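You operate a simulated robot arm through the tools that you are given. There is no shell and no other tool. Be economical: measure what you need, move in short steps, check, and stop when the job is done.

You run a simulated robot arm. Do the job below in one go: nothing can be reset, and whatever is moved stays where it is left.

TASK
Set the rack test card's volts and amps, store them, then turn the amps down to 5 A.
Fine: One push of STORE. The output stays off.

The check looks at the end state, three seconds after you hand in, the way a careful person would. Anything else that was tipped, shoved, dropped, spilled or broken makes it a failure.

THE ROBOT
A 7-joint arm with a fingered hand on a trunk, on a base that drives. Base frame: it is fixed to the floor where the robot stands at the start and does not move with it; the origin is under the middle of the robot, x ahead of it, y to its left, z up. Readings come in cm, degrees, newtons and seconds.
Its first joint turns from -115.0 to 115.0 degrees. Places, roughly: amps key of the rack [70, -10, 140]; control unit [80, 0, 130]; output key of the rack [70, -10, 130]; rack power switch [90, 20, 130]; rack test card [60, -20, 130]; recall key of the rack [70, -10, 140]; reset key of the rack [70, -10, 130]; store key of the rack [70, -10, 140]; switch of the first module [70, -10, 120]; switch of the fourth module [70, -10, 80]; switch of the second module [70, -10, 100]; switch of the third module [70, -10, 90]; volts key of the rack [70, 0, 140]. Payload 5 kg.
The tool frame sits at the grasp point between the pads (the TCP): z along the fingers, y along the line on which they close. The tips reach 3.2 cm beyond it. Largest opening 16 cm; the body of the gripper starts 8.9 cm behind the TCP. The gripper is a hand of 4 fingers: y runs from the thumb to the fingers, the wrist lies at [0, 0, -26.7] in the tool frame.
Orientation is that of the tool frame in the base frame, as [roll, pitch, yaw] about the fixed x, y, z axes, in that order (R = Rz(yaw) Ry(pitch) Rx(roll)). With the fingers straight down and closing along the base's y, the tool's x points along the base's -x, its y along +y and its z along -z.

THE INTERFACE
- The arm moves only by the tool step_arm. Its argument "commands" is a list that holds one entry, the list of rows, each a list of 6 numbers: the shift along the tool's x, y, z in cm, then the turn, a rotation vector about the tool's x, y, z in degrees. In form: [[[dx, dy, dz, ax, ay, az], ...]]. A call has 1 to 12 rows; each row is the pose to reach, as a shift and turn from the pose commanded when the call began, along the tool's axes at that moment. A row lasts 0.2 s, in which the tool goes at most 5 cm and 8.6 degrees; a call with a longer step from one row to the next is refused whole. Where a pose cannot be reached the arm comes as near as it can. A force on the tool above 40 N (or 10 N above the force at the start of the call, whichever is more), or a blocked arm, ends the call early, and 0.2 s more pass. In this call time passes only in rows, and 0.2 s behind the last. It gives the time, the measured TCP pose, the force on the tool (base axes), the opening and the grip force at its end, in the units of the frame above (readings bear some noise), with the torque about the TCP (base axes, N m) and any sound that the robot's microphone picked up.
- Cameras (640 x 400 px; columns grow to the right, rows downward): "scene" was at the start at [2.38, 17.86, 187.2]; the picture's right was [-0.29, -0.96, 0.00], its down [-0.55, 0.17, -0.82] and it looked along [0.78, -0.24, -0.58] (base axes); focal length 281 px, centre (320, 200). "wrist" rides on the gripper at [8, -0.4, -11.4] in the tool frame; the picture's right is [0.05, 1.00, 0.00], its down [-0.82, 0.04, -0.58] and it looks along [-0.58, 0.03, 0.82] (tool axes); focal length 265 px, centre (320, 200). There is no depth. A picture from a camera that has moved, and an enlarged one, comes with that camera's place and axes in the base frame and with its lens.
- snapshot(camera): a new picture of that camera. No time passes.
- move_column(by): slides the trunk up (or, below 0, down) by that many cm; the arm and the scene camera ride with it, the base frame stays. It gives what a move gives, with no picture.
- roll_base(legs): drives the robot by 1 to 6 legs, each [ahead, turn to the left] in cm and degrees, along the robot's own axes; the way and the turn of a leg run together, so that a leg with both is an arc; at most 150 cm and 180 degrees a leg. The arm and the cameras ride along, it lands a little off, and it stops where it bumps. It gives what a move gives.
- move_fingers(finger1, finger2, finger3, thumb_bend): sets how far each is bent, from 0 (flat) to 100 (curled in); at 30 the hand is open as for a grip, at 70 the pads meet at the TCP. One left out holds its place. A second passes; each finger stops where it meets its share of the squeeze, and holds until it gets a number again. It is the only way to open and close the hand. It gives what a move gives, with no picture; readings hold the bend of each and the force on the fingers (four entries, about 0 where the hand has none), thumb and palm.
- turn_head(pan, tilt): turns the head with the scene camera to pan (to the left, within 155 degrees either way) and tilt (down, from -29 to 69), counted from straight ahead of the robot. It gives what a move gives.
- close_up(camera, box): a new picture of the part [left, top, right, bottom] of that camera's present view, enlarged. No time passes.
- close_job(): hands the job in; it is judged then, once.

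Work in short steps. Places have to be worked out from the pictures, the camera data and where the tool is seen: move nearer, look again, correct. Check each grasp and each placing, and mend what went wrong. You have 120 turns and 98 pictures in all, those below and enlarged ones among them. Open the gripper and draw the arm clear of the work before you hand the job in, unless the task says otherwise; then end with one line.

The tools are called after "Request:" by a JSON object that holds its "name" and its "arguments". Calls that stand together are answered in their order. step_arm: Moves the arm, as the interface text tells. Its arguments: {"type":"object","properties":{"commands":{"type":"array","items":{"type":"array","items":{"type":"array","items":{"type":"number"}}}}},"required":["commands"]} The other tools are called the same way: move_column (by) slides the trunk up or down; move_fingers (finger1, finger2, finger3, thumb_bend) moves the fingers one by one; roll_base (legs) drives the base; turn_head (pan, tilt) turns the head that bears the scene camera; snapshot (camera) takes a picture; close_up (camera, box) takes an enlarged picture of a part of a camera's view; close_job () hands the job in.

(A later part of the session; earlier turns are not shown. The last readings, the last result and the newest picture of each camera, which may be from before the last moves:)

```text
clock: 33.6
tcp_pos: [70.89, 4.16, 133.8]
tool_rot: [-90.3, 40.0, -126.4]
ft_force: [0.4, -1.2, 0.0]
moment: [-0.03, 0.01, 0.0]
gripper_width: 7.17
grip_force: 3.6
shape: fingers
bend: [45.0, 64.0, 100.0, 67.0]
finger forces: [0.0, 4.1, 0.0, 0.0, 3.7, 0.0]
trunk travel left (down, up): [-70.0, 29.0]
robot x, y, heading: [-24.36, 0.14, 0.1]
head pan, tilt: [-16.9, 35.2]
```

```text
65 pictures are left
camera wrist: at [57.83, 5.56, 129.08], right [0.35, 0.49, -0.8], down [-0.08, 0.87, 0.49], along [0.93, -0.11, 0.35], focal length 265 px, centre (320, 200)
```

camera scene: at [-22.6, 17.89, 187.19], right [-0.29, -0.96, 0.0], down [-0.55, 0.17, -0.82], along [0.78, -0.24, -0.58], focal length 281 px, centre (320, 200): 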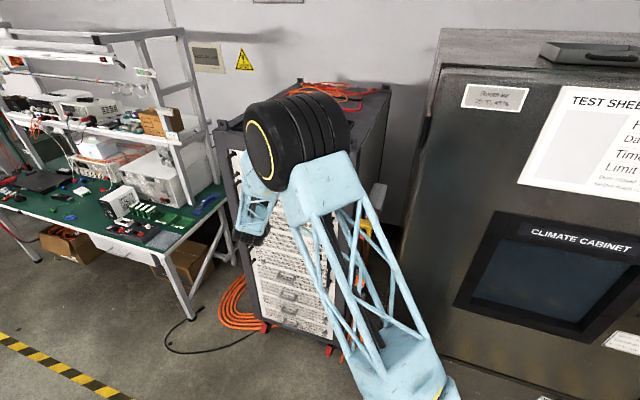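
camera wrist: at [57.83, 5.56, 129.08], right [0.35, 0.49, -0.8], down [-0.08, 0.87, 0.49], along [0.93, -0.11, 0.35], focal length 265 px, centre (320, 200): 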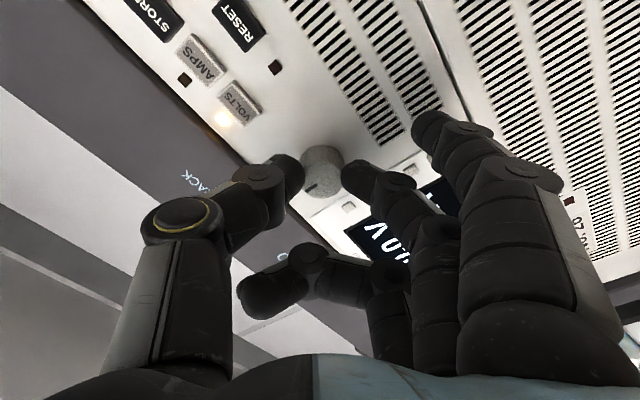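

Knob is gripped (4 N both sides). Turn clockwise 16° and listen.

Request:
{"name": "step_arm", "arguments": {"commands": [[[0, 0, 0, 0, 0, 4], [0, 0, 0, 0, 0, 8], [0, 0, 0, 0, 0, 12], [0, 0, 0, 0, 0, 16]]]}}

Request:
{"name": "snapshot", "arguments": {"camera": "wrist"}}

Request:
{"name": "snapshot", "arguments": {"camera": "scene"}}

```text
clock: 34.6
tcp_pos: [70.97, 4.13, 133.62]
tool_rot: [-90.3, 56.1, -126.5]
ft_force: [-0.9, 1.4, -5.6]
moment: [0.07, 0.13, 0.0]
gripper_width: 7.15
grip_force: 4.9
shape: fingers
bend: [45.0, 64.0, 100.0, 67.0]
finger forces: [0.1, 6.4, 0.0, 0.1, 3.2, 0.1]
trunk travel left (down, up): [-70.0, 29.0]
robot x, y, heading: [-25.07, 0.13, 0.0]
head pan, tilt: [-16.9, 35.2]
```

```text
64 pictures are left
camera wrist: at [58.81, 6.86, 127.46], right [0.47, 0.65, -0.6], down [-0.18, 0.73, 0.66], along [0.86, -0.2, 0.46], focal length 265 px, centre (320, 200)
```

wrist: 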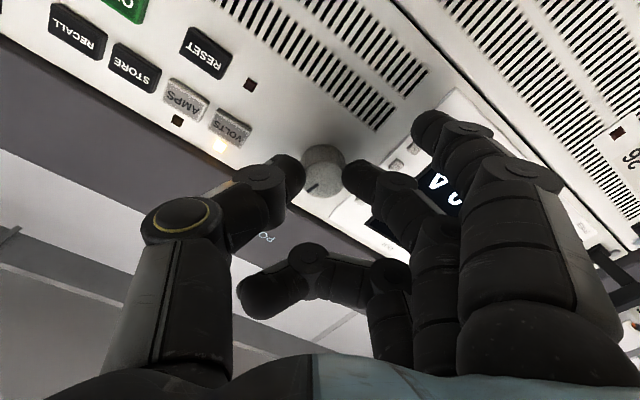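

```text
63 pictures are left
camera scene: at [-22.59, 17.89, 187.19], right [-0.29, -0.96, 0.0], down [-0.55, 0.17, -0.82], along [0.78, -0.24, -0.58], focal length 281 px, centre (320, 200)
```

scene: 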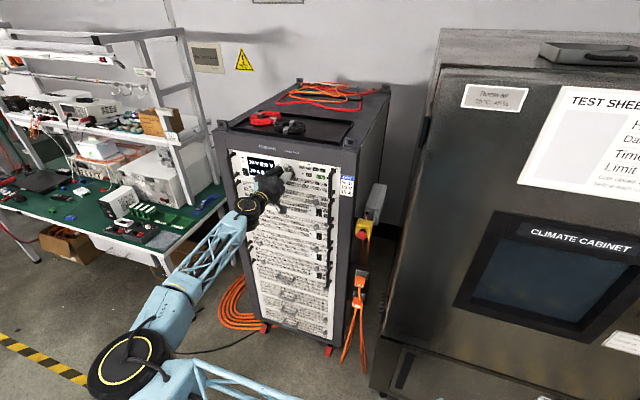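

The scene camera now sees the display. Enlarge it.

Request:
{"name": "close_up", "arguments": {"camera": "scene", "box": [232, 145, 344, 215]}}

```text
5.71 times, centred on (288, 180) of scene
camera zoom: at [-22.59, 17.89, 187.19], right [-0.29, -0.96, 0.0], down [-0.55, 0.17, -0.82], along [0.78, -0.24, -0.58], focal length 1607 px, centre (503, 314)
```

zoom: 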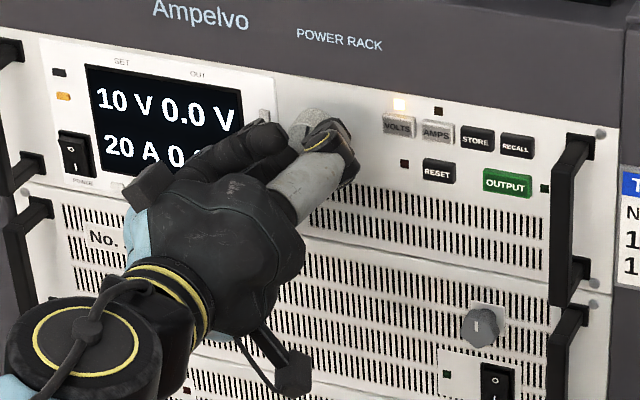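

Still 10 V after 16°. Turn another 16°.

Request:
{"name": "step_arm", "arguments": {"commands": [[[0, 0, 0, 0, 0, 4], [0, 0, 0, 0, 0, 8], [0, 0, 0, 0, 0, 12], [0, 0, 0, 0, 0, 16]]]}}

Request:
{"name": "close_up", "arguments": {"camera": "scene", "box": [232, 145, 344, 215]}}

Request:
{"name": "close_up", "arguments": {"camera": "wrist", "box": [200, 80, 460, 242]}}

```text
clock: 35.6
tcp_pos: [70.9, 4.16, 133.74]
tool_rot: [-90.8, 72.0, -126.8]
ft_force: [-1.8, 1.9, -10.0]
moment: [0.08, 0.27, 0.05]
gripper_width: 7.1
grip_force: 5.7
shape: fingers
bend: [45.0, 64.0, 100.0, 67.0]
finger forces: [0.1, 7.4, 0.0, 0.0, 3.8, 0.0]
trunk travel left (down, up): [-70.0, 29.0]
robot x, y, heading: [-25.0, 0.07, 0.0]
head pan, tilt: [-16.9, 35.2]
```

```text
5.71 times, centred on (288, 180) of scene
camera zoom: at [-22.54, 17.91, 187.19], right [-0.29, -0.96, 0.0], down [-0.55, 0.17, -0.82], along [0.78, -0.24, -0.58], focal length 1607 px, centre (503, 314)
```

zoom: 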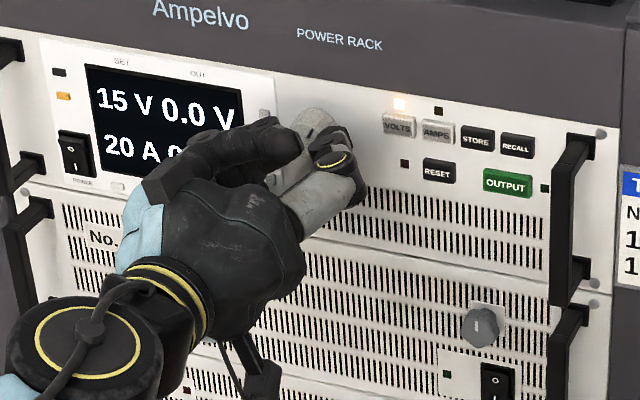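

```text
2.46 times, centred on (330, 161) of wrist
camera zoom: at [60.0, 8.5, 126.38], right [0.55, 0.76, -0.36], down [-0.29, 0.57, 0.76], along [0.78, -0.32, 0.54], focal length 653 px, centre (295, 296)
```

zoom: 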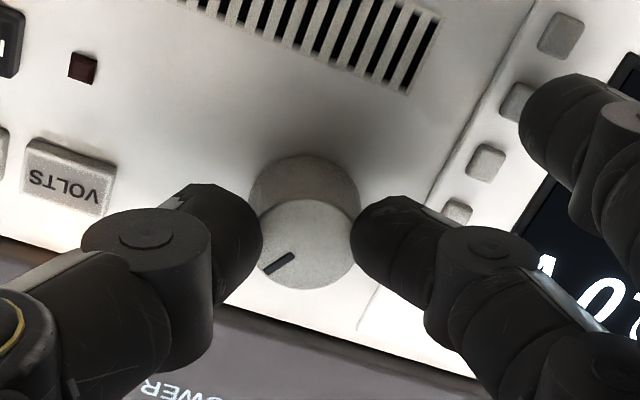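

15 V is set: one step of 5 per ~30°. Release the knob.

Request:
{"name": "move_fingers", "arguments": {"finger2": 54, "thumb_bend": 54}}

Request:
{"name": "close_up", "arguments": {"camera": "scene", "box": [232, 145, 344, 215]}}

Request:
{"name": "close_up", "arguments": {"camera": "wrist", "box": [200, 80, 460, 242]}}

```text
clock: 36.6
tcp_pos: [70.97, 4.26, 133.83]
tool_rot: [-90.5, 72.0, -126.7]
ft_force: [0.0, -0.9, 0.7]
moment: [-0.01, -0.02, 0.02]
gripper_width: 9.24
grip_force: 0.0
shape: fingers
bend: [45.0, 54.0, 100.0, 54.0]
finger forces: [0.0, 0.1, 0.0, 0.1, 0.0, 0.0]
trunk travel left (down, up): [-70.0, 29.0]
robot x, y, heading: [-25.13, 0.14, 0.5]
head pan, tilt: [-16.9, 35.2]
```

```text
5.71 times, centred on (288, 180) of scene
camera zoom: at [-22.63, 17.87, 187.2], right [-0.29, -0.96, 0.0], down [-0.55, 0.17, -0.82], along [0.78, -0.24, -0.58], focal length 1607 px, centre (503, 314)
```

zoom: 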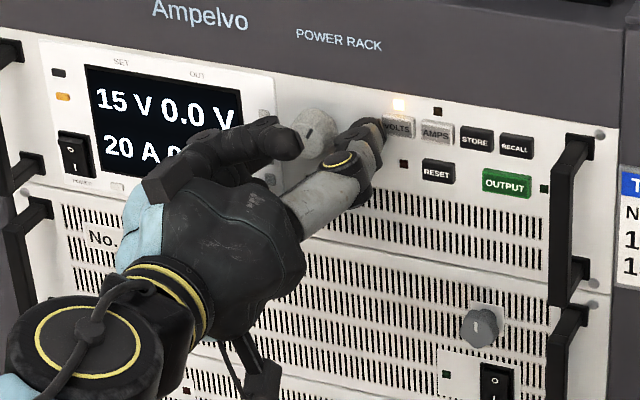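

```text
2.46 times, centred on (330, 161) of wrist
camera zoom: at [59.95, 8.45, 126.48], right [0.55, 0.75, -0.36], down [-0.29, 0.57, 0.76], along [0.78, -0.32, 0.54], focal length 653 px, centre (295, 296)
```

zoom: 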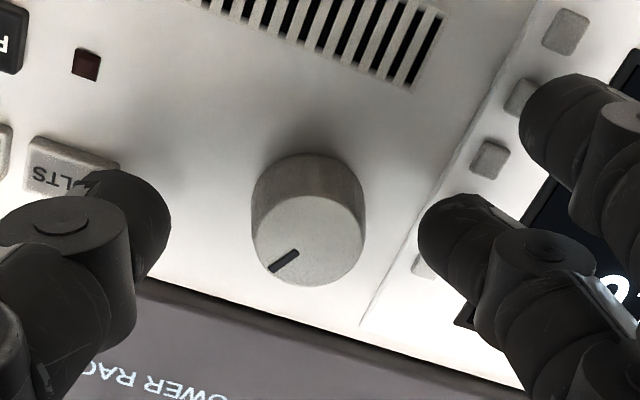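

15 V holds, VOLTS LED lit. Retreat 8 cm, then reshape for the AMPS press.

Request:
{"name": "step_arm", "arguments": {"commands": [[[0, 0, -2, 0, 0, 0], [0, 0, -4, 0, 0, 0], [0, 0, -6, 0, 0, 0], [0, 0, -8, 0, 0, 0]]]}}

Request:
{"name": "move_fingers", "arguments": {"finger1": 100, "finger2": 100, "finger3": 100, "thumb_bend": 25}}

Request:
{"name": "step_arm", "arguments": {"commands": [[[0, 0, 0, 0, 0, 6], [0, 0, 0, 0, 0, 12], [0, 0, 0, 0, 0, 18]]]}}

```text
clock: 37.6
tcp_pos: [64.32, 8.93, 133.98]
tool_rot: [-90.5, 72.1, -126.6]
ft_force: [-0.1, -0.2, 0.2]
moment: [0.0, 0.0, 0.0]
gripper_width: 9.23
grip_force: 0.0
shape: fingers
bend: [45.0, 54.0, 100.0, 54.0]
finger forces: [0.0, 0.0, 0.0, 0.0, 0.0, 0.0]
trunk travel left (down, up): [-70.0, 29.0]
robot x, y, heading: [-25.2, 0.25, 0.1]
head pan, tilt: [-16.9, 35.2]
```

```text
clock: 38.6
tcp_pos: [64.35, 8.97, 133.89]
tool_rot: [-90.5, 72.1, -126.6]
ft_force: [0.3, 0.1, -0.5]
moment: [0.02, 0.0, -0.02]
gripper_width: 8.1
grip_force: 0.0
shape: fingers
bend: [100.0, 100.0, 100.0, 25.0]
finger forces: [0.1, 0.0, 0.0, 0.0, 0.0, 0.0]
trunk travel left (down, up): [-70.0, 29.0]
robot x, y, heading: [-25.21, -0.1, 0.2]
head pan, tilt: [-16.9, 35.2]
```

```text
clock: 39.4
tcp_pos: [64.53, 8.97, 133.77]
tool_rot: [157.6, 89.8, 121.4]
ft_force: [-0.6, -0.4, 0.2]
moment: [-0.02, 0.0, -0.02]
gripper_width: 8.09
grip_force: 0.0
shape: fingers
bend: [100.0, 100.0, 100.0, 25.0]
finger forces: [0.0, 0.0, 0.0, 0.1, 0.0, 0.1]
trunk travel left (down, up): [-70.0, 29.0]
robot x, y, heading: [-24.83, 0.09, -0.2]
head pan, tilt: [-16.9, 35.2]
```

Now turn to yaw −17° and place the thumb about 6 cm in front of AMPS (press pose of VOLTS shifted 2.67 cm right).

Request:
{"name": "step_arm", "arguments": {"commands": [[[-0.5, 0.1, 0.2, -6.5, 0, 0], [-1, 0.3, 0.4, -13, 0, 0], [-1.33, 0.4, 0.54, -19.3, 0, 0]]]}}

Request:
{"name": "close_up", "arguments": {"camera": "wrist", "box": [20, 60, 260, 210]}}

```text
clock: 40.2
tcp_pos: [65.06, 8.73, 135.16]
tool_rot: [141.6, 89.8, 124.9]
ft_force: [0.5, -0.6, 0.2]
moment: [-0.02, 0.03, 0.01]
gripper_width: 8.11
grip_force: 0.0
shape: fingers
bend: [100.0, 100.0, 100.0, 25.0]
finger forces: [0.0, 0.0, 0.0, 0.1, 0.0, 0.0]
trunk travel left (down, up): [-70.0, 29.0]
robot x, y, heading: [-25.12, 0.17, 0.1]
head pan, tilt: [-16.9, 35.2]
```

```text
2.67 times, centred on (140, 135) of wrist
camera zoom: at [54.03, 11.64, 127.24], right [0.29, 0.96, -0.05], down [-0.54, 0.2, 0.82], along [0.79, -0.21, 0.57], focal length 708 px, centre (800, 373)
```

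zoom: 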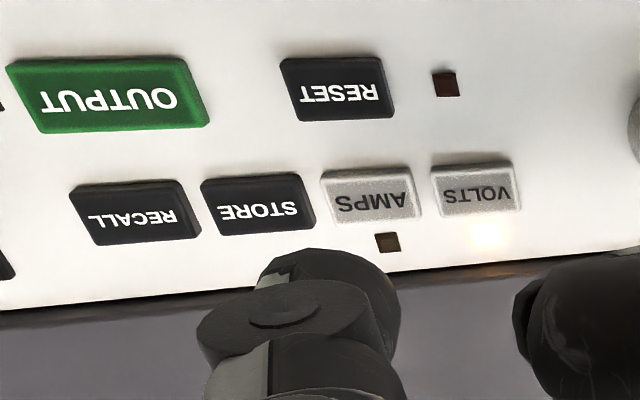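

Aligned like before. Using camera positions, the press pose is 6.0 cm ahead. Go 5 cm first.

Request:
{"name": "step_arm", "arguments": {"commands": [[[-0.1, -0.7, 2.2, 0, 0, 0], [-0.2, -1.2, 4, 0, 0, 0], [-0.2, -1.48, 4.78, 0, 0, 0]]]}}

Request:
{"name": "close_up", "arguments": {"camera": "wrist", "box": [60, 80, 260, 205]}}

```text
clock: 41.0
tcp_pos: [69.33, 6.1, 135.26]
tool_rot: [156.2, 89.8, 139.5]
ft_force: [0.4, -0.4, 0.3]
moment: [-0.05, -0.02, 0.02]
gripper_width: 8.13
grip_force: 0.1
shape: fingers
bend: [100.0, 100.0, 100.0, 25.0]
finger forces: [0.0, 0.0, 0.1, 0.0, 0.1, 0.1]
trunk travel left (down, up): [-70.0, 29.0]
robot x, y, heading: [-24.93, 0.07, -0.0]
head pan, tilt: [-16.9, 35.2]
```

```text
3.20 times, centred on (160, 142) of wrist
camera zoom: at [58.18, 8.86, 127.43], right [0.29, 0.96, -0.05], down [-0.54, 0.21, 0.82], along [0.79, -0.21, 0.57], focal length 849 px, centre (832, 384)
```

zoom: 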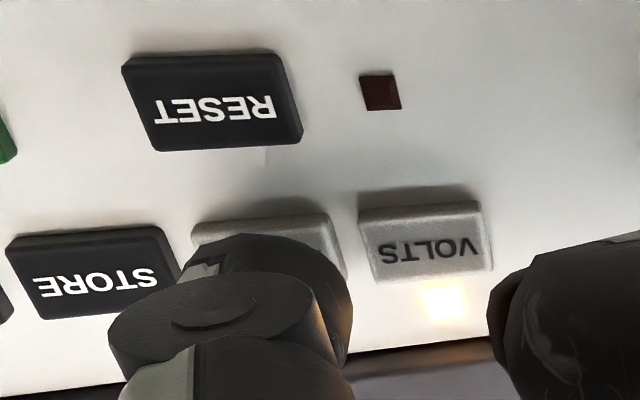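

Tip sits right before AMPS. Press in fine steps to 1.05 cm.

Request:
{"name": "step_arm", "arguments": {"commands": [[[0, -0.12, 0.4, 0, 0, 0], [0, -0.18, 0.57, 0, 0, 0], [0, -0.21, 0.67, 0, 0, 0], [0, -0.24, 0.76, 0, 0, 0], [0, -0.27, 0.86, 0, 0, 0], [0, -0.3, 0.96, 0, 0, 0]]]}}

```text
clock: 42.4
tcp_pos: [70.24, 5.54, 135.3]
tool_rot: [155.7, 89.8, 138.8]
ft_force: [-1.2, 1.1, -0.8]
moment: [0.1, -0.05, -0.22]
gripper_width: 8.14
grip_force: 1.6
shape: fingers
bend: [100.0, 100.0, 100.0, 25.0]
finger forces: [0.0, 0.0, 0.0, 0.0, 2.5, 0.0]
trunk travel left (down, up): [-70.0, 29.0]
robot x, y, heading: [-25.3, 0.24, -0.1]
head pan, tilt: [-16.9, 35.2]
heard: click
```

Click heard. Back off 6 cm and check the LEDs.

Request:
{"name": "step_arm", "arguments": {"commands": [[[0, 0.6, -1.9, 0, 0, 0], [0, 1.2, -3.8, 0, 0, 0], [0, 1.84, -5.7, 0, 0, 0]]]}}

Request:
{"name": "snapshot", "arguments": {"camera": "wrist"}}

```text
clock: 43.2
tcp_pos: [65.21, 8.81, 135.46]
tool_rot: [168.8, 89.9, 152.1]
ft_force: [1.3, -0.7, 0.4]
moment: [0.0, -0.03, 0.01]
gripper_width: 8.11
grip_force: 0.1
shape: fingers
bend: [100.0, 100.0, 100.0, 25.0]
finger forces: [0.1, 0.1, 0.0, 0.0, 0.0, 0.1]
trunk travel left (down, up): [-70.0, 29.0]
robot x, y, heading: [-25.14, 0.15, 0.2]
head pan, tilt: [-16.9, 35.2]
```

```text
55 pictures are left
camera wrist: at [54.05, 11.71, 127.57], right [0.29, 0.96, -0.05], down [-0.54, 0.21, 0.82], along [0.79, -0.21, 0.57], focal length 265 px, centre (320, 200)
```

wrist: 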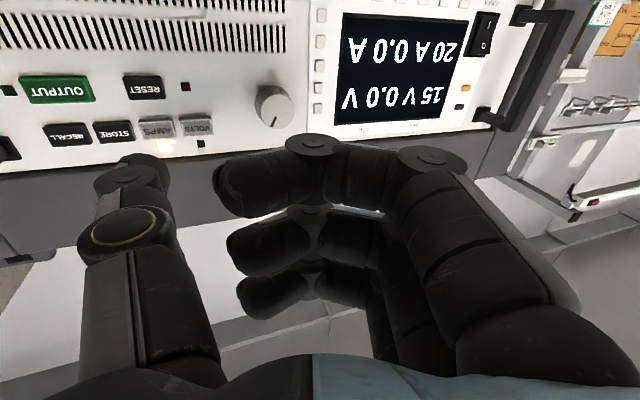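

AMPS LED lit, 15 V / 20 A. Return to the knob pre-grasp pose, roll −18°, and shape the pinch again.

Request:
{"name": "step_arm", "arguments": {"commands": [[[0.6, 0, -0.6, 6.5, 0, 0], [1.2, -0.05, -0.6, 13, 0, 0], [1.65, -0.08, -0.6, 19.5, 0, 0]]]}}

Request:
{"name": "step_arm", "arguments": {"commands": [[[0, 0, 0, 0, 0, -6], [0, 0, 0, 0, 0, -12], [0, 0, 0, 0, 0, -18]]]}}

Request:
{"name": "move_fingers", "arguments": {"finger1": 45, "finger2": 54, "finger3": 100, "thumb_bend": 54}}

Request:
{"name": "snapshot", "arguments": {"camera": "wrist"}}

```text
clock: 44.0
tcp_pos: [64.67, 9.07, 133.61]
tool_rot: [-178.8, 89.9, 144.9]
ft_force: [-0.5, 0.2, -0.6]
moment: [-0.02, 0.01, 0.01]
gripper_width: 8.09
grip_force: 0.0
shape: fingers
bend: [100.0, 100.0, 100.0, 25.0]
finger forces: [0.1, 0.1, 0.1, 0.1, 0.1, 0.0]
trunk travel left (down, up): [-70.0, 29.0]
robot x, y, heading: [-25.01, -0.02, -0.0]
head pan, tilt: [-16.9, 35.2]
```

```text
clock: 44.8
tcp_pos: [64.55, 9.07, 133.55]
tool_rot: [-90.6, 72.0, -126.7]
ft_force: [0.2, -0.6, -0.1]
moment: [-0.01, -0.04, 0.02]
gripper_width: 8.08
grip_force: 0.0
shape: fingers
bend: [100.0, 100.0, 100.0, 25.0]
finger forces: [0.0, 0.1, 0.1, 0.1, 0.0, 0.0]
trunk travel left (down, up): [-70.0, 29.0]
robot x, y, heading: [-25.14, -0.06, 0.2]
head pan, tilt: [-16.9, 35.2]
```

```text
clock: 45.8
tcp_pos: [64.51, 8.92, 133.67]
tool_rot: [-90.5, 72.0, -126.8]
ft_force: [0.0, -0.3, -0.4]
moment: [-0.02, -0.03, 0.05]
gripper_width: 9.33
grip_force: 0.0
shape: fingers
bend: [45.0, 54.0, 100.0, 54.0]
finger forces: [0.0, 0.1, 0.1, 0.0, 0.0, 0.0]
trunk travel left (down, up): [-70.0, 29.0]
robot x, y, heading: [-25.09, -0.15, 0.2]
head pan, tilt: [-16.9, 35.2]
```

```text
54 pictures are left
camera wrist: at [53.63, 13.37, 126.36], right [0.55, 0.75, -0.36], down [-0.29, 0.58, 0.76], along [0.78, -0.32, 0.54], focal length 265 px, centre (320, 200)
```

wrist: 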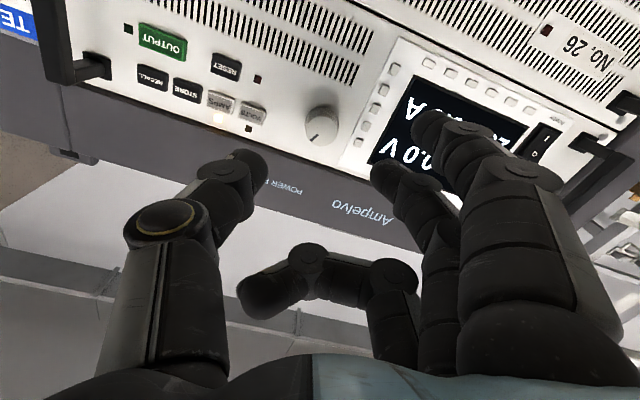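

Same pre-grasp as before within 0.2 cm. Advance 8 cm with that correction to the earlier grasp pose.

Request:
{"name": "step_arm", "arguments": {"commands": [[[0, -0.2, 2, 0, 0, 0], [0, -0.2, 4, 0, 0, 0], [0, -0.2, 6, 0, 0, 0], [0, -0.2, 7, 0, 0, 0], [0, -0.2, 7.5, 0, 0, 0], [0, -0.2, 8, 0, 0, 0]]]}}

Request:
{"name": "close_up", "arguments": {"camera": "wrist", "box": [200, 80, 460, 242]}}

Request:
{"name": "close_up", "arguments": {"camera": "scene", "box": [232, 145, 344, 215]}}

```text
clock: 47.2
tcp_pos: [70.89, 4.08, 133.64]
tool_rot: [-90.7, 72.0, -126.9]
ft_force: [0.7, -0.1, -0.2]
moment: [-0.03, 0.0, -0.02]
gripper_width: 9.33
grip_force: 0.1
shape: fingers
bend: [45.0, 54.0, 100.0, 54.0]
finger forces: [0.0, 0.0, 0.1, 0.0, 0.0, 0.1]
trunk travel left (down, up): [-70.0, 29.0]
robot x, y, heading: [-25.11, 0.14, 0.1]
head pan, tilt: [-16.9, 35.2]
```

```text
2.46 times, centred on (330, 161) of wrist
camera zoom: at [59.95, 8.44, 126.39], right [0.55, 0.75, -0.36], down [-0.29, 0.58, 0.76], along [0.78, -0.32, 0.54], focal length 653 px, centre (295, 296)
```

zoom: 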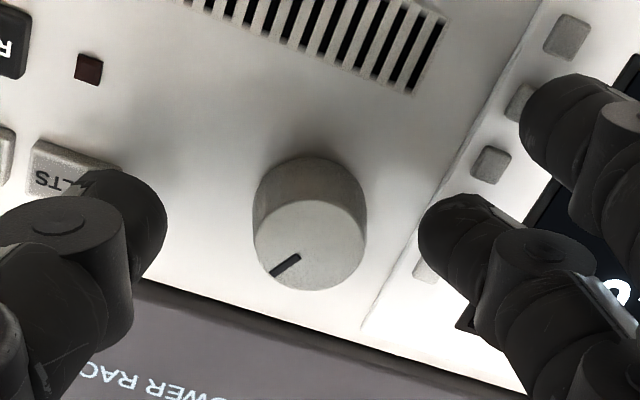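

```text
5.71 times, centred on (288, 180) of scene
camera zoom: at [-22.6, 17.86, 187.2], right [-0.29, -0.96, 0.0], down [-0.55, 0.17, -0.82], along [0.78, -0.24, -0.58], focal length 1607 px, centre (503, 314)
```

zoom: 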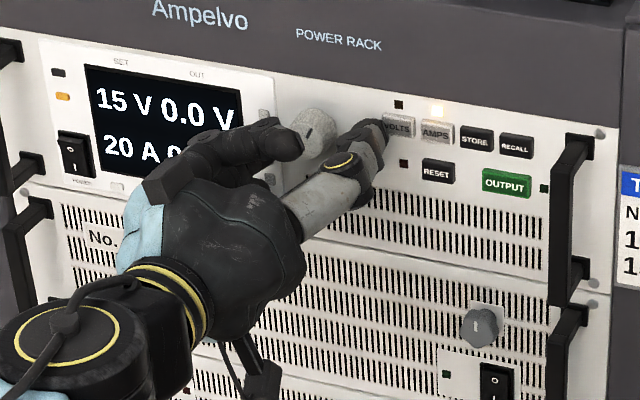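

Same pose as before, display shows 20 A. Grip the knob.

Request:
{"name": "move_fingers", "arguments": {"finger2": 68, "thumb_bend": 68}}

Request:
{"name": "step_arm", "arguments": {"commands": [[[0, 0, 0, 0, 0, -4], [0, 0, 0, 0, 0, -8], [0, 0, 0, 0, 0, -12], [0, 0, 0, 0, 0, -16], [0, 0, 0, 0, 0, -20]]]}}

Request:
{"name": "close_up", "arguments": {"camera": "scene", "box": [232, 145, 344, 215]}}

```text
clock: 48.2
tcp_pos: [70.95, 4.14, 133.59]
tool_rot: [-90.5, 72.1, -126.8]
ft_force: [1.9, 1.2, -0.7]
moment: [-0.02, 0.01, 0.03]
gripper_width: 7.02
grip_force: 3.9
shape: fingers
bend: [45.0, 63.0, 100.0, 67.0]
finger forces: [0.1, 5.3, 0.0, 0.1, 2.7, 0.0]
trunk travel left (down, up): [-70.0, 29.0]
robot x, y, heading: [-24.49, 0.18, 0.3]
head pan, tilt: [-16.9, 35.2]
```

```text
clock: 49.4
tcp_pos: [70.9, 4.16, 133.7]
tool_rot: [-90.2, 51.9, -126.6]
ft_force: [1.4, 1.3, 1.3]
moment: [-0.03, -0.08, 0.03]
gripper_width: 7.11
grip_force: 4.4
shape: fingers
bend: [45.0, 63.0, 100.0, 67.0]
finger forces: [0.1, 3.7, 0.1, 0.0, 3.7, 0.0]
trunk travel left (down, up): [-70.0, 29.0]
robot x, y, heading: [-24.61, -0.02, 0.1]
head pan, tilt: [-16.9, 35.2]
```

```text
5.71 times, centred on (288, 180) of scene
camera zoom: at [-22.63, 17.89, 187.2], right [-0.29, -0.96, 0.0], down [-0.55, 0.17, -0.82], along [0.78, -0.24, -0.58], focal length 1607 px, centre (503, 314)
```

zoom: 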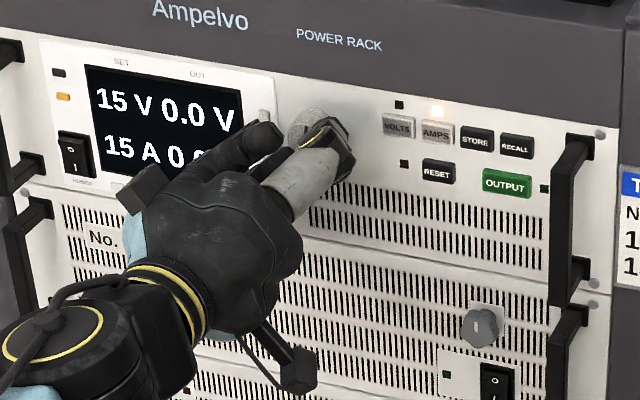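

15 A reached. Release, verify, and retreat.

Request:
{"name": "move_fingers", "arguments": {"finger2": 54, "thumb_bend": 54}}

Request:
{"name": "step_arm", "arguments": {"commands": [[[0, 0, -2, 0, 0, 0], [0, 0, -4, 0, 0, 0], [0, 0, -6, 0, 0, 0], [0, 0, -8, 0, 0, 0]]]}}

Request:
{"name": "close_up", "arguments": {"camera": "scene", "box": [232, 145, 344, 215]}}

```text
clock: 50.4
tcp_pos: [70.81, 4.12, 133.62]
tool_rot: [-90.3, 52.0, -126.4]
ft_force: [-0.1, 0.1, 0.5]
moment: [0.02, 0.0, -0.01]
gripper_width: 9.24
grip_force: 0.0
shape: fingers
bend: [45.0, 54.0, 100.0, 54.0]
finger forces: [0.0, 0.1, 0.0, 0.1, 0.0, 0.0]
trunk travel left (down, up): [-70.0, 29.0]
robot x, y, heading: [-24.78, -0.33, 0.3]
head pan, tilt: [-16.9, 35.2]
```

```text
clock: 51.4
tcp_pos: [64.35, 8.98, 133.63]
tool_rot: [-90.2, 52.1, -126.5]
ft_force: [-0.1, 0.3, -0.1]
moment: [0.01, -0.02, -0.02]
gripper_width: 9.23
grip_force: 0.2
shape: fingers
bend: [45.0, 54.0, 100.0, 54.0]
finger forces: [0.0, 0.1, 0.1, 0.1, 0.1, 0.0]
trunk travel left (down, up): [-70.0, 29.0]
robot x, y, heading: [-24.48, -0.11, -0.0]
head pan, tilt: [-16.9, 35.2]
```

```text
5.71 times, centred on (288, 180) of scene
camera zoom: at [-22.68, 17.93, 187.2], right [-0.29, -0.96, 0.0], down [-0.55, 0.17, -0.82], along [0.78, -0.24, -0.58], focal length 1607 px, centre (503, 314)
```

zoom: 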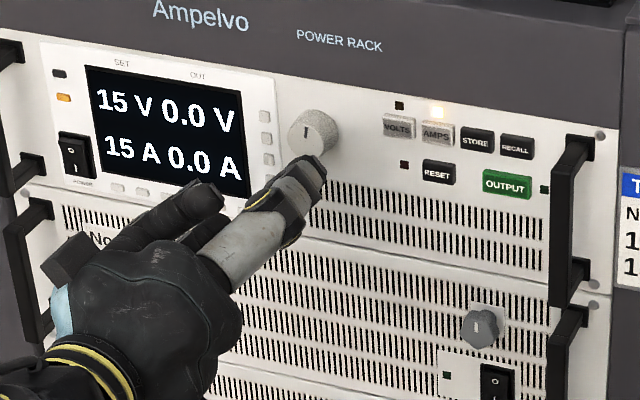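

15 V / 15 A set. Now roll upright and reshape the thumb for STORE.

Request:
{"name": "move_fingers", "arguments": {"finger1": 100, "finger2": 100, "finger3": 100, "thumb_bend": 25}}

Request:
{"name": "step_arm", "arguments": {"commands": [[[0, 0, 0, 0, 0, 7.6], [0, 0, 0, 0, 0, 15.2], [0, 0, 0, 0, 0, 22.8], [0, 0, 0, 0, 0, 30.4], [0, 0, 0, 0, 0, 38]]]}}

```text
clock: 52.4
tcp_pos: [64.41, 8.9, 133.74]
tool_rot: [-90.2, 52.0, -126.5]
ft_force: [0.1, 0.2, 0.4]
moment: [0.02, 0.0, -0.01]
gripper_width: 8.09
grip_force: 0.0
shape: fingers
bend: [100.0, 100.0, 100.0, 25.0]
finger forces: [0.0, 0.1, 0.1, 0.0, 0.0, 0.0]
trunk travel left (down, up): [-70.0, 29.0]
robot x, y, heading: [-25.14, -0.36, 0.3]
head pan, tilt: [-16.9, 35.2]
```

```text
clock: 53.6
tcp_pos: [64.41, 8.8, 133.76]
tool_rot: [143.9, 89.8, 107.6]
ft_force: [-0.5, 0.3, 0.2]
moment: [-0.01, -0.01, 0.0]
gripper_width: 8.09
grip_force: 0.1
shape: fingers
bend: [100.0, 100.0, 100.0, 25.0]
finger forces: [0.0, 0.1, 0.0, 0.0, 0.1, 0.1]
trunk travel left (down, up): [-70.0, 29.0]
robot x, y, heading: [-24.93, 0.06, 0.4]
head pan, tilt: [-16.9, 35.2]
```

Turn to yaw −17° and move in front of STORE.

Request:
{"name": "step_arm", "arguments": {"commands": [[[-0.5, -0.7, 0.2, -6.5, 0, 0], [-1, -1.5, 0.4, -13, 0, 0], [-1.55, -2.25, 0.66, -19.4, 0, 0]]]}}

Request:
{"name": "close_up", "arguments": {"camera": "wrist", "box": [20, 60, 260, 210]}}

```text
clock: 54.4
tcp_pos: [63.64, 6.71, 135.33]
tool_rot: [149.9, 89.8, 133.0]
ft_force: [0.0, 0.2, 0.0]
moment: [0.0, 0.01, -0.01]
gripper_width: 8.1
grip_force: 0.0
shape: fingers
bend: [100.0, 100.0, 100.0, 25.0]
finger forces: [0.1, 0.0, 0.1, 0.0, 0.0, 0.0]
trunk travel left (down, up): [-70.0, 29.0]
robot x, y, heading: [-24.79, 0.01, 0.0]
head pan, tilt: [-16.9, 35.2]
```

```text
2.67 times, centred on (140, 135) of wrist
camera zoom: at [52.56, 9.43, 127.46], right [0.29, 0.96, -0.05], down [-0.54, 0.21, 0.82], along [0.79, -0.21, 0.57], focal length 708 px, centre (800, 373)
```

zoom: 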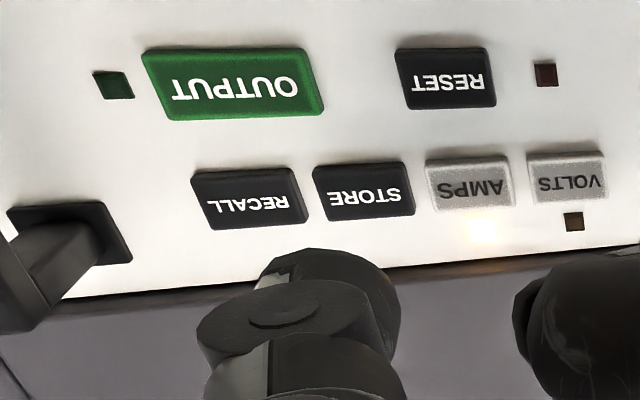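

STORE is in the same relation to the thumb as AMPS was. Advance 5 cm and check alignment.

Request:
{"name": "step_arm", "arguments": {"commands": [[[0, -0.7, 2.2, 0, 0, 0], [0, -1.2, 3.9, 0, 0, 0], [0, -1.46, 4.69, 0, 0, 0]]]}}

Request:
{"name": "close_up", "arguments": {"camera": "wrist", "box": [60, 80, 260, 205]}}

```text
clock: 55.2
tcp_pos: [67.65, 3.85, 135.1]
tool_rot: [154.5, 89.9, 137.7]
ft_force: [-0.4, -0.1, 0.4]
moment: [-0.02, -0.02, -0.03]
gripper_width: 8.11
grip_force: 0.0
shape: fingers
bend: [100.0, 100.0, 100.0, 25.0]
finger forces: [0.0, 0.1, 0.0, 0.0, 0.1, 0.1]
trunk travel left (down, up): [-70.0, 29.0]
robot x, y, heading: [-24.96, -0.06, 0.2]
head pan, tilt: [-16.9, 35.2]
```

```text
3.20 times, centred on (160, 142) of wrist
camera zoom: at [56.65, 6.66, 127.37], right [0.29, 0.96, -0.05], down [-0.54, 0.21, 0.82], along [0.79, -0.21, 0.57], focal length 849 px, centre (832, 384)
```

zoom: 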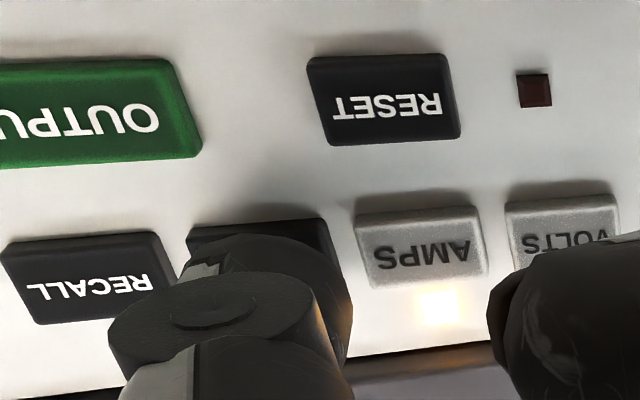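

Well aligned on STORE. One press, in fine steps.

Request:
{"name": "step_arm", "arguments": {"commands": [[[0, -0.15, 0.4, 0, 0, 0], [0, -0.21, 0.57, 0, 0, 0], [0, -0.25, 0.67, 0, 0, 0], [0, -0.29, 0.76, 0, 0, 0], [0, -0.32, 0.86, 0, 0, 0], [0, -0.35, 0.96, 0, 0, 0]]]}}

```text
clock: 56.6
tcp_pos: [68.68, 3.27, 135.3]
tool_rot: [146.2, 89.8, 129.4]
ft_force: [-1.8, 1.7, 1.3]
moment: [-0.11, 0.03, -0.24]
gripper_width: 8.14
grip_force: 0.9
shape: fingers
bend: [100.0, 100.0, 100.0, 25.0]
finger forces: [0.0, 0.0, 0.0, 0.1, 2.5, 0.0]
trunk travel left (down, up): [-70.0, 29.0]
robot x, y, heading: [-25.29, 0.15, 0.3]
head pan, tilt: [-16.9, 35.2]
heard: click
```

One click heard at STORE. Back off and check.

Request:
{"name": "step_arm", "arguments": {"commands": [[[0, 0.6, -1.9, 0, 0, 0], [0, 1.2, -3.8, 0, 0, 0], [0, 1.84, -5.7, 0, 0, 0]]]}}

Request:
{"name": "snapshot", "arguments": {"camera": "wrist"}}

```text
clock: 57.4
tcp_pos: [63.52, 6.62, 135.31]
tool_rot: [156.3, 89.9, 139.4]
ft_force: [-0.2, 0.3, -0.5]
moment: [0.03, 0.01, -0.02]
gripper_width: 8.11
grip_force: 0.1
shape: fingers
bend: [100.0, 100.0, 100.0, 25.0]
finger forces: [0.0, 0.1, 0.0, 0.0, 0.1, 0.1]
trunk travel left (down, up): [-70.0, 29.0]
robot x, y, heading: [-24.91, 0.25, -0.1]
head pan, tilt: [-16.9, 35.2]
```

```text
47 pictures are left
camera wrist: at [52.51, 9.46, 127.47], right [0.29, 0.96, -0.05], down [-0.54, 0.21, 0.82], along [0.79, -0.21, 0.57], focal length 265 px, centre (320, 200)
```

wrist: 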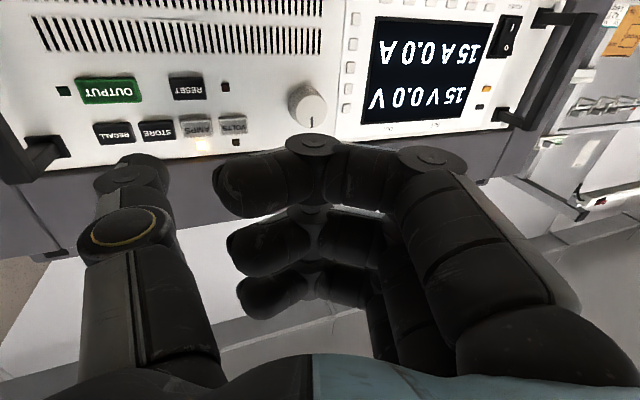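

Stored once; output LED still dark, AMPS still selected. Go back to the knob pre-grasp.

Request:
{"name": "step_arm", "arguments": {"commands": [[[0.6, 0.9, 0, 6.5, 0, 0], [1.2, 1.8, 0.1, 13, 0, 0], [1.56, 2.5, 0.26, 19.5, 0, 0]]]}}

Request:
{"name": "step_arm", "arguments": {"commands": [[[0, 0, 0, 0, 0, -6], [0, 0, 0, 0, 0, -12], [0, 0, 0, 0, 0, -18]]]}}

Request:
{"name": "move_fingers", "arguments": {"finger1": 45, "finger2": 54, "finger3": 100, "thumb_bend": 54}}

Request:
{"name": "snapshot", "arguments": {"camera": "wrist"}}

```text
clock: 58.2
tcp_pos: [64.72, 9.03, 133.68]
tool_rot: [179.5, 89.8, 143.1]
ft_force: [0.3, -0.4, -0.1]
moment: [-0.02, -0.01, 0.01]
gripper_width: 8.11
grip_force: 0.1
shape: fingers
bend: [100.0, 100.0, 100.0, 25.0]
finger forces: [0.1, 0.0, 0.1, 0.0, 0.1, 0.0]
trunk travel left (down, up): [-70.0, 29.0]
robot x, y, heading: [-24.97, -0.12, 0.2]
head pan, tilt: [-16.9, 35.2]
```

```text
clock: 59.0
tcp_pos: [64.71, 9.13, 133.72]
tool_rot: [-90.6, 71.8, -126.8]
ft_force: [-0.2, 0.9, -0.4]
moment: [0.01, -0.02, 0.01]
gripper_width: 8.09
grip_force: 0.1
shape: fingers
bend: [100.0, 100.0, 100.0, 25.0]
finger forces: [0.0, 0.1, 0.0, 0.0, 0.0, 0.1]
trunk travel left (down, up): [-70.0, 29.0]
robot x, y, heading: [-24.97, 0.06, 0.1]
head pan, tilt: [-16.9, 35.2]
```

```text
clock: 60.0
tcp_pos: [64.6, 9.13, 133.87]
tool_rot: [-90.5, 72.0, -126.9]
ft_force: [-0.2, -0.1, 0.5]
moment: [0.0, 0.01, 0.02]
gripper_width: 9.35
grip_force: 0.0
shape: fingers
bend: [45.0, 54.0, 100.0, 54.0]
finger forces: [0.0, 0.1, 0.0, 0.1, 0.1, 0.1]
trunk travel left (down, up): [-70.0, 29.0]
robot x, y, heading: [-24.78, -0.07, -0.0]
head pan, tilt: [-16.9, 35.2]
```

```text
46 pictures are left
camera wrist: at [53.67, 13.43, 126.44], right [0.55, 0.75, -0.36], down [-0.29, 0.58, 0.76], along [0.78, -0.32, 0.54], focal length 265 px, centre (320, 200)
```

wrist: 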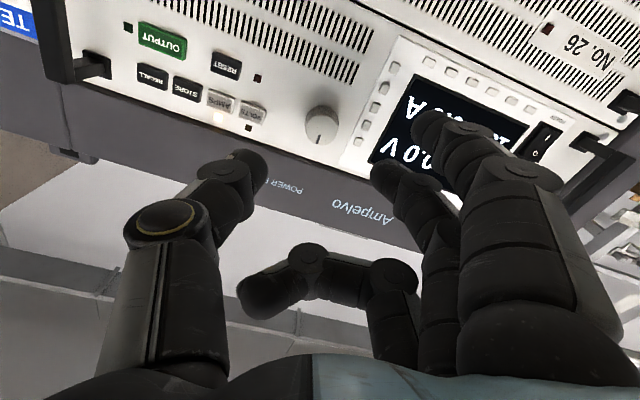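

Same approach as last time, with a 0.28 cm correction to the right; then grip.

Request:
{"name": "step_arm", "arguments": {"commands": [[[0.08, -0.27, 2, 0, 0, 0], [0.08, -0.27, 4, 0, 0, 0], [0.08, -0.27, 6, 0, 0, 0], [0.08, -0.27, 7, 0, 0, 0], [0.08, -0.27, 7.5, 0, 0, 0], [0.08, -0.27, 8, 0, 0, 0]]]}}

Request:
{"name": "close_up", "arguments": {"camera": "wrist", "box": [200, 80, 460, 242]}}

```text
clock: 61.4
tcp_pos: [70.84, 3.9, 133.68]
tool_rot: [-90.6, 72.1, -126.9]
ft_force: [-0.3, 0.4, 0.3]
moment: [-0.02, 0.01, 0.01]
gripper_width: 9.33
grip_force: 0.0
shape: fingers
bend: [45.0, 54.0, 100.0, 54.0]
finger forces: [0.0, 0.1, 0.0, 0.1, 0.1, 0.1]
trunk travel left (down, up): [-70.0, 29.0]
robot x, y, heading: [-24.93, 0.25, 0.1]
head pan, tilt: [-16.9, 35.2]
```

```text
2.46 times, centred on (330, 161) of wrist
camera zoom: at [59.96, 8.25, 126.41], right [0.55, 0.75, -0.36], down [-0.29, 0.58, 0.76], along [0.78, -0.32, 0.54], focal length 653 px, centre (295, 296)
```

zoom: 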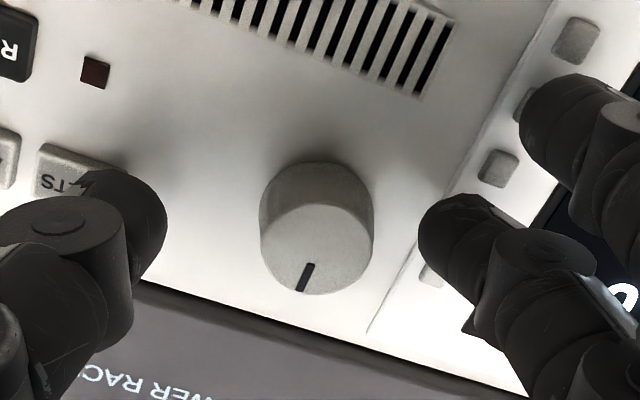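

The hand is 0.2 cm right of before; shift back, then grip and turn counter-clockwise 20°.

Request:
{"name": "step_arm", "arguments": {"commands": [[[0, 0.3, 0, 0, 0, 0]]]}}

Request:
{"name": "move_fingers", "arguments": {"finger2": 68, "thumb_bend": 68}}

Request:
{"name": "step_arm", "arguments": {"commands": [[[0, 0, 0, 0, 0, -4], [0, 0, 0, 0, 0, -8], [0, 0, 0, 0, 0, -12], [0, 0, 0, 0, 0, -16], [0, 0, 0, 0, 0, -20]]]}}

Request:
{"name": "close_up", "arguments": {"camera": "scene", "box": [232, 145, 344, 215]}}

```text
clock: 61.8
tcp_pos: [71.08, 4.05, 133.56]
tool_rot: [-90.5, 71.9, -126.9]
ft_force: [0.1, 0.4, 0.7]
moment: [-0.02, 0.01, 0.04]
gripper_width: 9.34
grip_force: 0.1
shape: fingers
bend: [45.0, 54.0, 100.0, 54.0]
finger forces: [0.0, 0.0, 0.0, 0.0, 0.1, 0.1]
trunk travel left (down, up): [-70.0, 29.0]
robot x, y, heading: [-25.03, 0.31, -0.0]
head pan, tilt: [-16.9, 35.2]
```

```text
clock: 62.8
tcp_pos: [71.12, 4.22, 133.62]
tool_rot: [-90.4, 72.0, -127.0]
ft_force: [1.2, 0.1, 0.3]
moment: [0.04, 0.05, 0.01]
gripper_width: 7.17
grip_force: 4.2
shape: fingers
bend: [45.0, 63.0, 100.0, 67.0]
finger forces: [0.1, 4.8, 0.0, 0.0, 3.7, 0.0]
trunk travel left (down, up): [-70.0, 29.0]
robot x, y, heading: [-24.5, 0.2, 0.0]
head pan, tilt: [-16.9, 35.2]
```

```text
clock: 64.0
tcp_pos: [70.99, 4.19, 133.59]
tool_rot: [-90.4, 52.0, -126.7]
ft_force: [0.6, -2.3, 1.1]
moment: [-0.03, -0.05, -0.04]
gripper_width: 7.23
grip_force: 4.2
shape: fingers
bend: [45.0, 64.0, 100.0, 67.0]
finger forces: [0.0, 3.2, 0.0, 0.1, 4.5, 0.1]
trunk travel left (down, up): [-70.0, 29.0]
robot x, y, heading: [-25.26, 0.51, 0.2]
head pan, tilt: [-16.9, 35.2]
```

```text
5.71 times, centred on (288, 180) of scene
camera zoom: at [-22.63, 17.84, 187.2], right [-0.29, -0.96, 0.0], down [-0.55, 0.17, -0.82], along [0.78, -0.24, -0.58], focal length 1607 px, centre (503, 314)
```

zoom: 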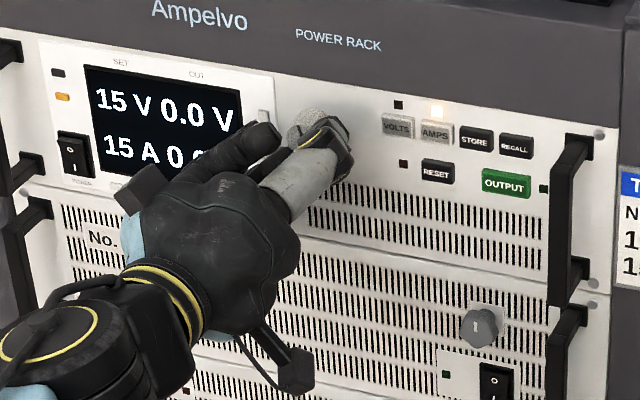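

Still 15 A. Continue 14° more.

Request:
{"name": "step_arm", "arguments": {"commands": [[[0, 0, 0, 0, 0, -4], [0, 0, 0, 0, 0, -8], [0, 0, 0, 0, 0, -12], [0, 0, 0, 0, 0, -14]]]}}

Request:
{"name": "close_up", "arguments": {"camera": "scene", "box": [232, 145, 344, 215]}}

```text
clock: 65.0
tcp_pos: [70.97, 4.19, 133.72]
tool_rot: [-90.3, 38.0, -126.6]
ft_force: [-4.6, -3.9, 1.1]
moment: [0.03, -0.05, -0.13]
gripper_width: 7.35
grip_force: 5.7
shape: fingers
bend: [45.0, 64.0, 100.0, 66.0]
finger forces: [0.1, 3.1, 0.0, 0.0, 7.6, 0.0]
trunk travel left (down, up): [-70.0, 29.0]
robot x, y, heading: [-25.01, 0.42, 0.3]
head pan, tilt: [-16.9, 35.2]
```

```text
5.71 times, centred on (288, 180) of scene
camera zoom: at [-22.69, 17.82, 187.2], right [-0.29, -0.96, 0.0], down [-0.55, 0.17, -0.82], along [0.78, -0.24, -0.58], focal length 1607 px, centre (503, 314)
```

zoom: 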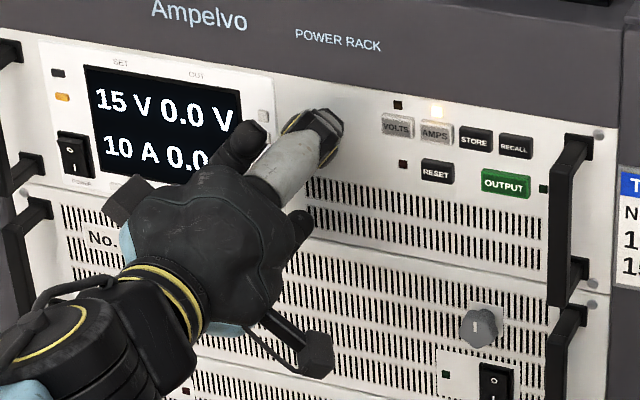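

10 A. Release, roll back +34°, regrip and turn again.

Request:
{"name": "move_fingers", "arguments": {"finger2": 54, "thumb_bend": 54}}

Request:
{"name": "step_arm", "arguments": {"commands": [[[0, 0, -0.5, 0, 0, 7], [0, 0, -0.5, 0, 0, 14], [0, 0, -0.5, 0, 0, 21], [0, 0, -0.5, 0, 0, 28], [0, 0, -0.3, 0, 0, 34], [0, 0, 0, 0, 0, 34]]]}}

Request:
{"name": "close_up", "arguments": {"camera": "wrist", "box": [200, 80, 460, 242]}}

Request:
{"name": "close_up", "arguments": {"camera": "scene", "box": [232, 145, 344, 215]}}

```text
clock: 66.0
tcp_pos: [71.1, 4.35, 133.66]
tool_rot: [-90.2, 38.0, -126.5]
ft_force: [-1.2, 1.5, 0.1]
moment: [-0.03, -0.04, -0.01]
gripper_width: 9.28
grip_force: 0.7
shape: fingers
bend: [45.0, 54.0, 100.0, 54.0]
finger forces: [0.0, 0.0, 0.0, 0.0, 1.3, 0.1]
trunk travel left (down, up): [-70.0, 29.0]
robot x, y, heading: [-24.38, -0.07, -0.1]
head pan, tilt: [-16.9, 35.2]
```

```text
clock: 67.4
tcp_pos: [71.08, 4.33, 133.57]
tool_rot: [-90.5, 72.2, -126.9]
ft_force: [-0.6, 1.5, -0.2]
moment: [-0.02, -0.03, 0.01]
gripper_width: 9.25
grip_force: 0.1
shape: fingers
bend: [45.0, 54.0, 100.0, 54.0]
finger forces: [0.1, 0.0, 0.1, 0.1, 0.0, 0.0]
trunk travel left (down, up): [-70.0, 29.0]
robot x, y, heading: [-25.01, 0.2, -0.0]
head pan, tilt: [-16.9, 35.2]
```

```text
2.46 times, centred on (330, 161) of wrist
camera zoom: at [60.11, 8.66, 126.34], right [0.55, 0.75, -0.36], down [-0.29, 0.58, 0.76], along [0.78, -0.32, 0.54], focal length 653 px, centre (295, 296)
```

zoom: 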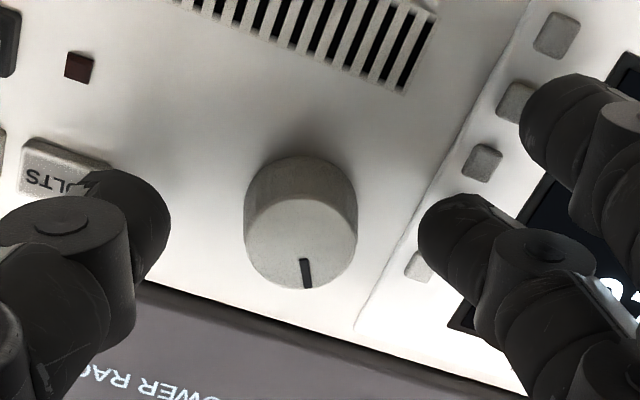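

```text
5.71 times, centred on (288, 180) of scene
camera zoom: at [-22.62, 17.87, 187.2], right [-0.29, -0.96, 0.0], down [-0.55, 0.17, -0.82], along [0.78, -0.24, -0.58], focal length 1607 px, centre (503, 314)
```

zoom: 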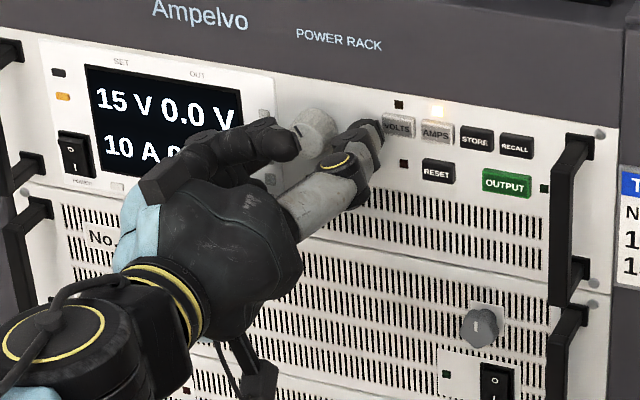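

10 A, knob free between the tips. Regrip and turn 20° counter-clockwise.

Request:
{"name": "move_fingers", "arguments": {"finger2": 68, "thumb_bend": 68}}

Request:
{"name": "step_arm", "arguments": {"commands": [[[0, 0, 0, 0, 0, -4], [0, 0, 0, 0, 0, -8], [0, 0, 0, 0, 0, -12], [0, 0, 0, 0, 0, -16], [0, 0, 0, 0, 0, -20]]]}}

Request:
{"name": "close_up", "arguments": {"camera": "scene", "box": [232, 145, 344, 215]}}

```text
clock: 68.4
tcp_pos: [71.04, 4.23, 133.67]
tool_rot: [-90.6, 72.0, -126.9]
ft_force: [0.8, 0.0, 0.2]
moment: [0.02, -0.05, 0.0]
gripper_width: 7.24
grip_force: 4.5
shape: fingers
bend: [45.0, 63.0, 100.0, 66.0]
finger forces: [0.0, 4.6, 0.0, 0.1, 4.0, 0.0]
trunk travel left (down, up): [-70.0, 29.0]
robot x, y, heading: [-24.79, 0.05, -0.2]
head pan, tilt: [-16.9, 35.2]
```

```text
clock: 69.6
tcp_pos: [71.04, 4.24, 133.64]
tool_rot: [-90.1, 52.0, -126.7]
ft_force: [-1.2, 0.2, 3.1]
moment: [-0.03, -0.03, 0.0]
gripper_width: 7.28
grip_force: 4.3
shape: fingers
bend: [45.0, 64.0, 100.0, 66.0]
finger forces: [0.0, 3.3, 0.0, 0.0, 5.4, 0.0]
trunk travel left (down, up): [-70.0, 29.0]
robot x, y, heading: [-24.91, -0.12, 0.2]
head pan, tilt: [-16.9, 35.2]
```

```text
5.71 times, centred on (288, 180) of scene
camera zoom: at [-22.67, 17.87, 187.2], right [-0.29, -0.96, 0.0], down [-0.55, 0.17, -0.82], along [0.78, -0.24, -0.58], focal length 1607 px, centre (503, 314)
```

zoom: 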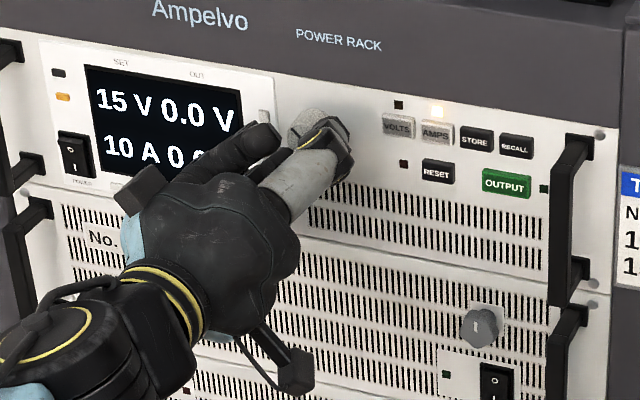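

Still 10 A; go on another 10°.

Request:
{"name": "step_arm", "arguments": {"commands": [[[0, 0, 0, 0, 0, -4], [0, 0, 0, 0, 0, -8], [0, 0, 0, 0, 0, -10]]]}}

Request:
{"name": "close_up", "arguments": {"camera": "scene", "box": [232, 145, 344, 215]}}

```text
clock: 70.4
tcp_pos: [71.08, 4.23, 133.69]
tool_rot: [-90.3, 42.0, -126.6]
ft_force: [-7.2, -1.4, -1.3]
moment: [0.02, 0.02, -0.2]
gripper_width: 7.32
grip_force: 6.4
shape: fingers
bend: [45.0, 65.0, 100.0, 66.0]
finger forces: [0.0, 4.7, 0.0, 0.0, 8.2, 0.0]
trunk travel left (down, up): [-70.0, 29.0]
robot x, y, heading: [-24.97, -0.05, 0.3]
head pan, tilt: [-16.9, 35.2]
```

```text
5.71 times, centred on (288, 180) of scene
camera zoom: at [-22.72, 17.85, 187.2], right [-0.29, -0.96, 0.0], down [-0.55, 0.17, -0.82], along [0.78, -0.24, -0.58], focal length 1607 px, centre (503, 314)
```

zoom: 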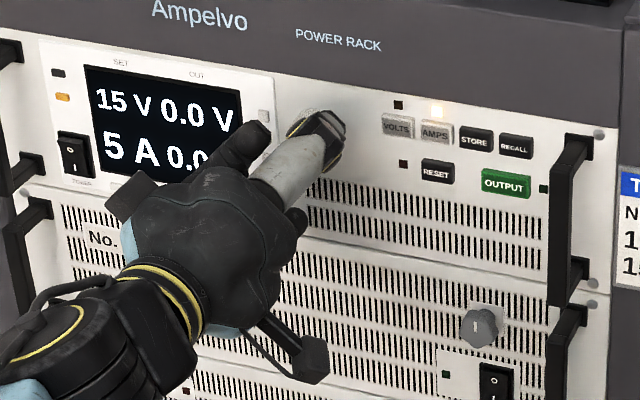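

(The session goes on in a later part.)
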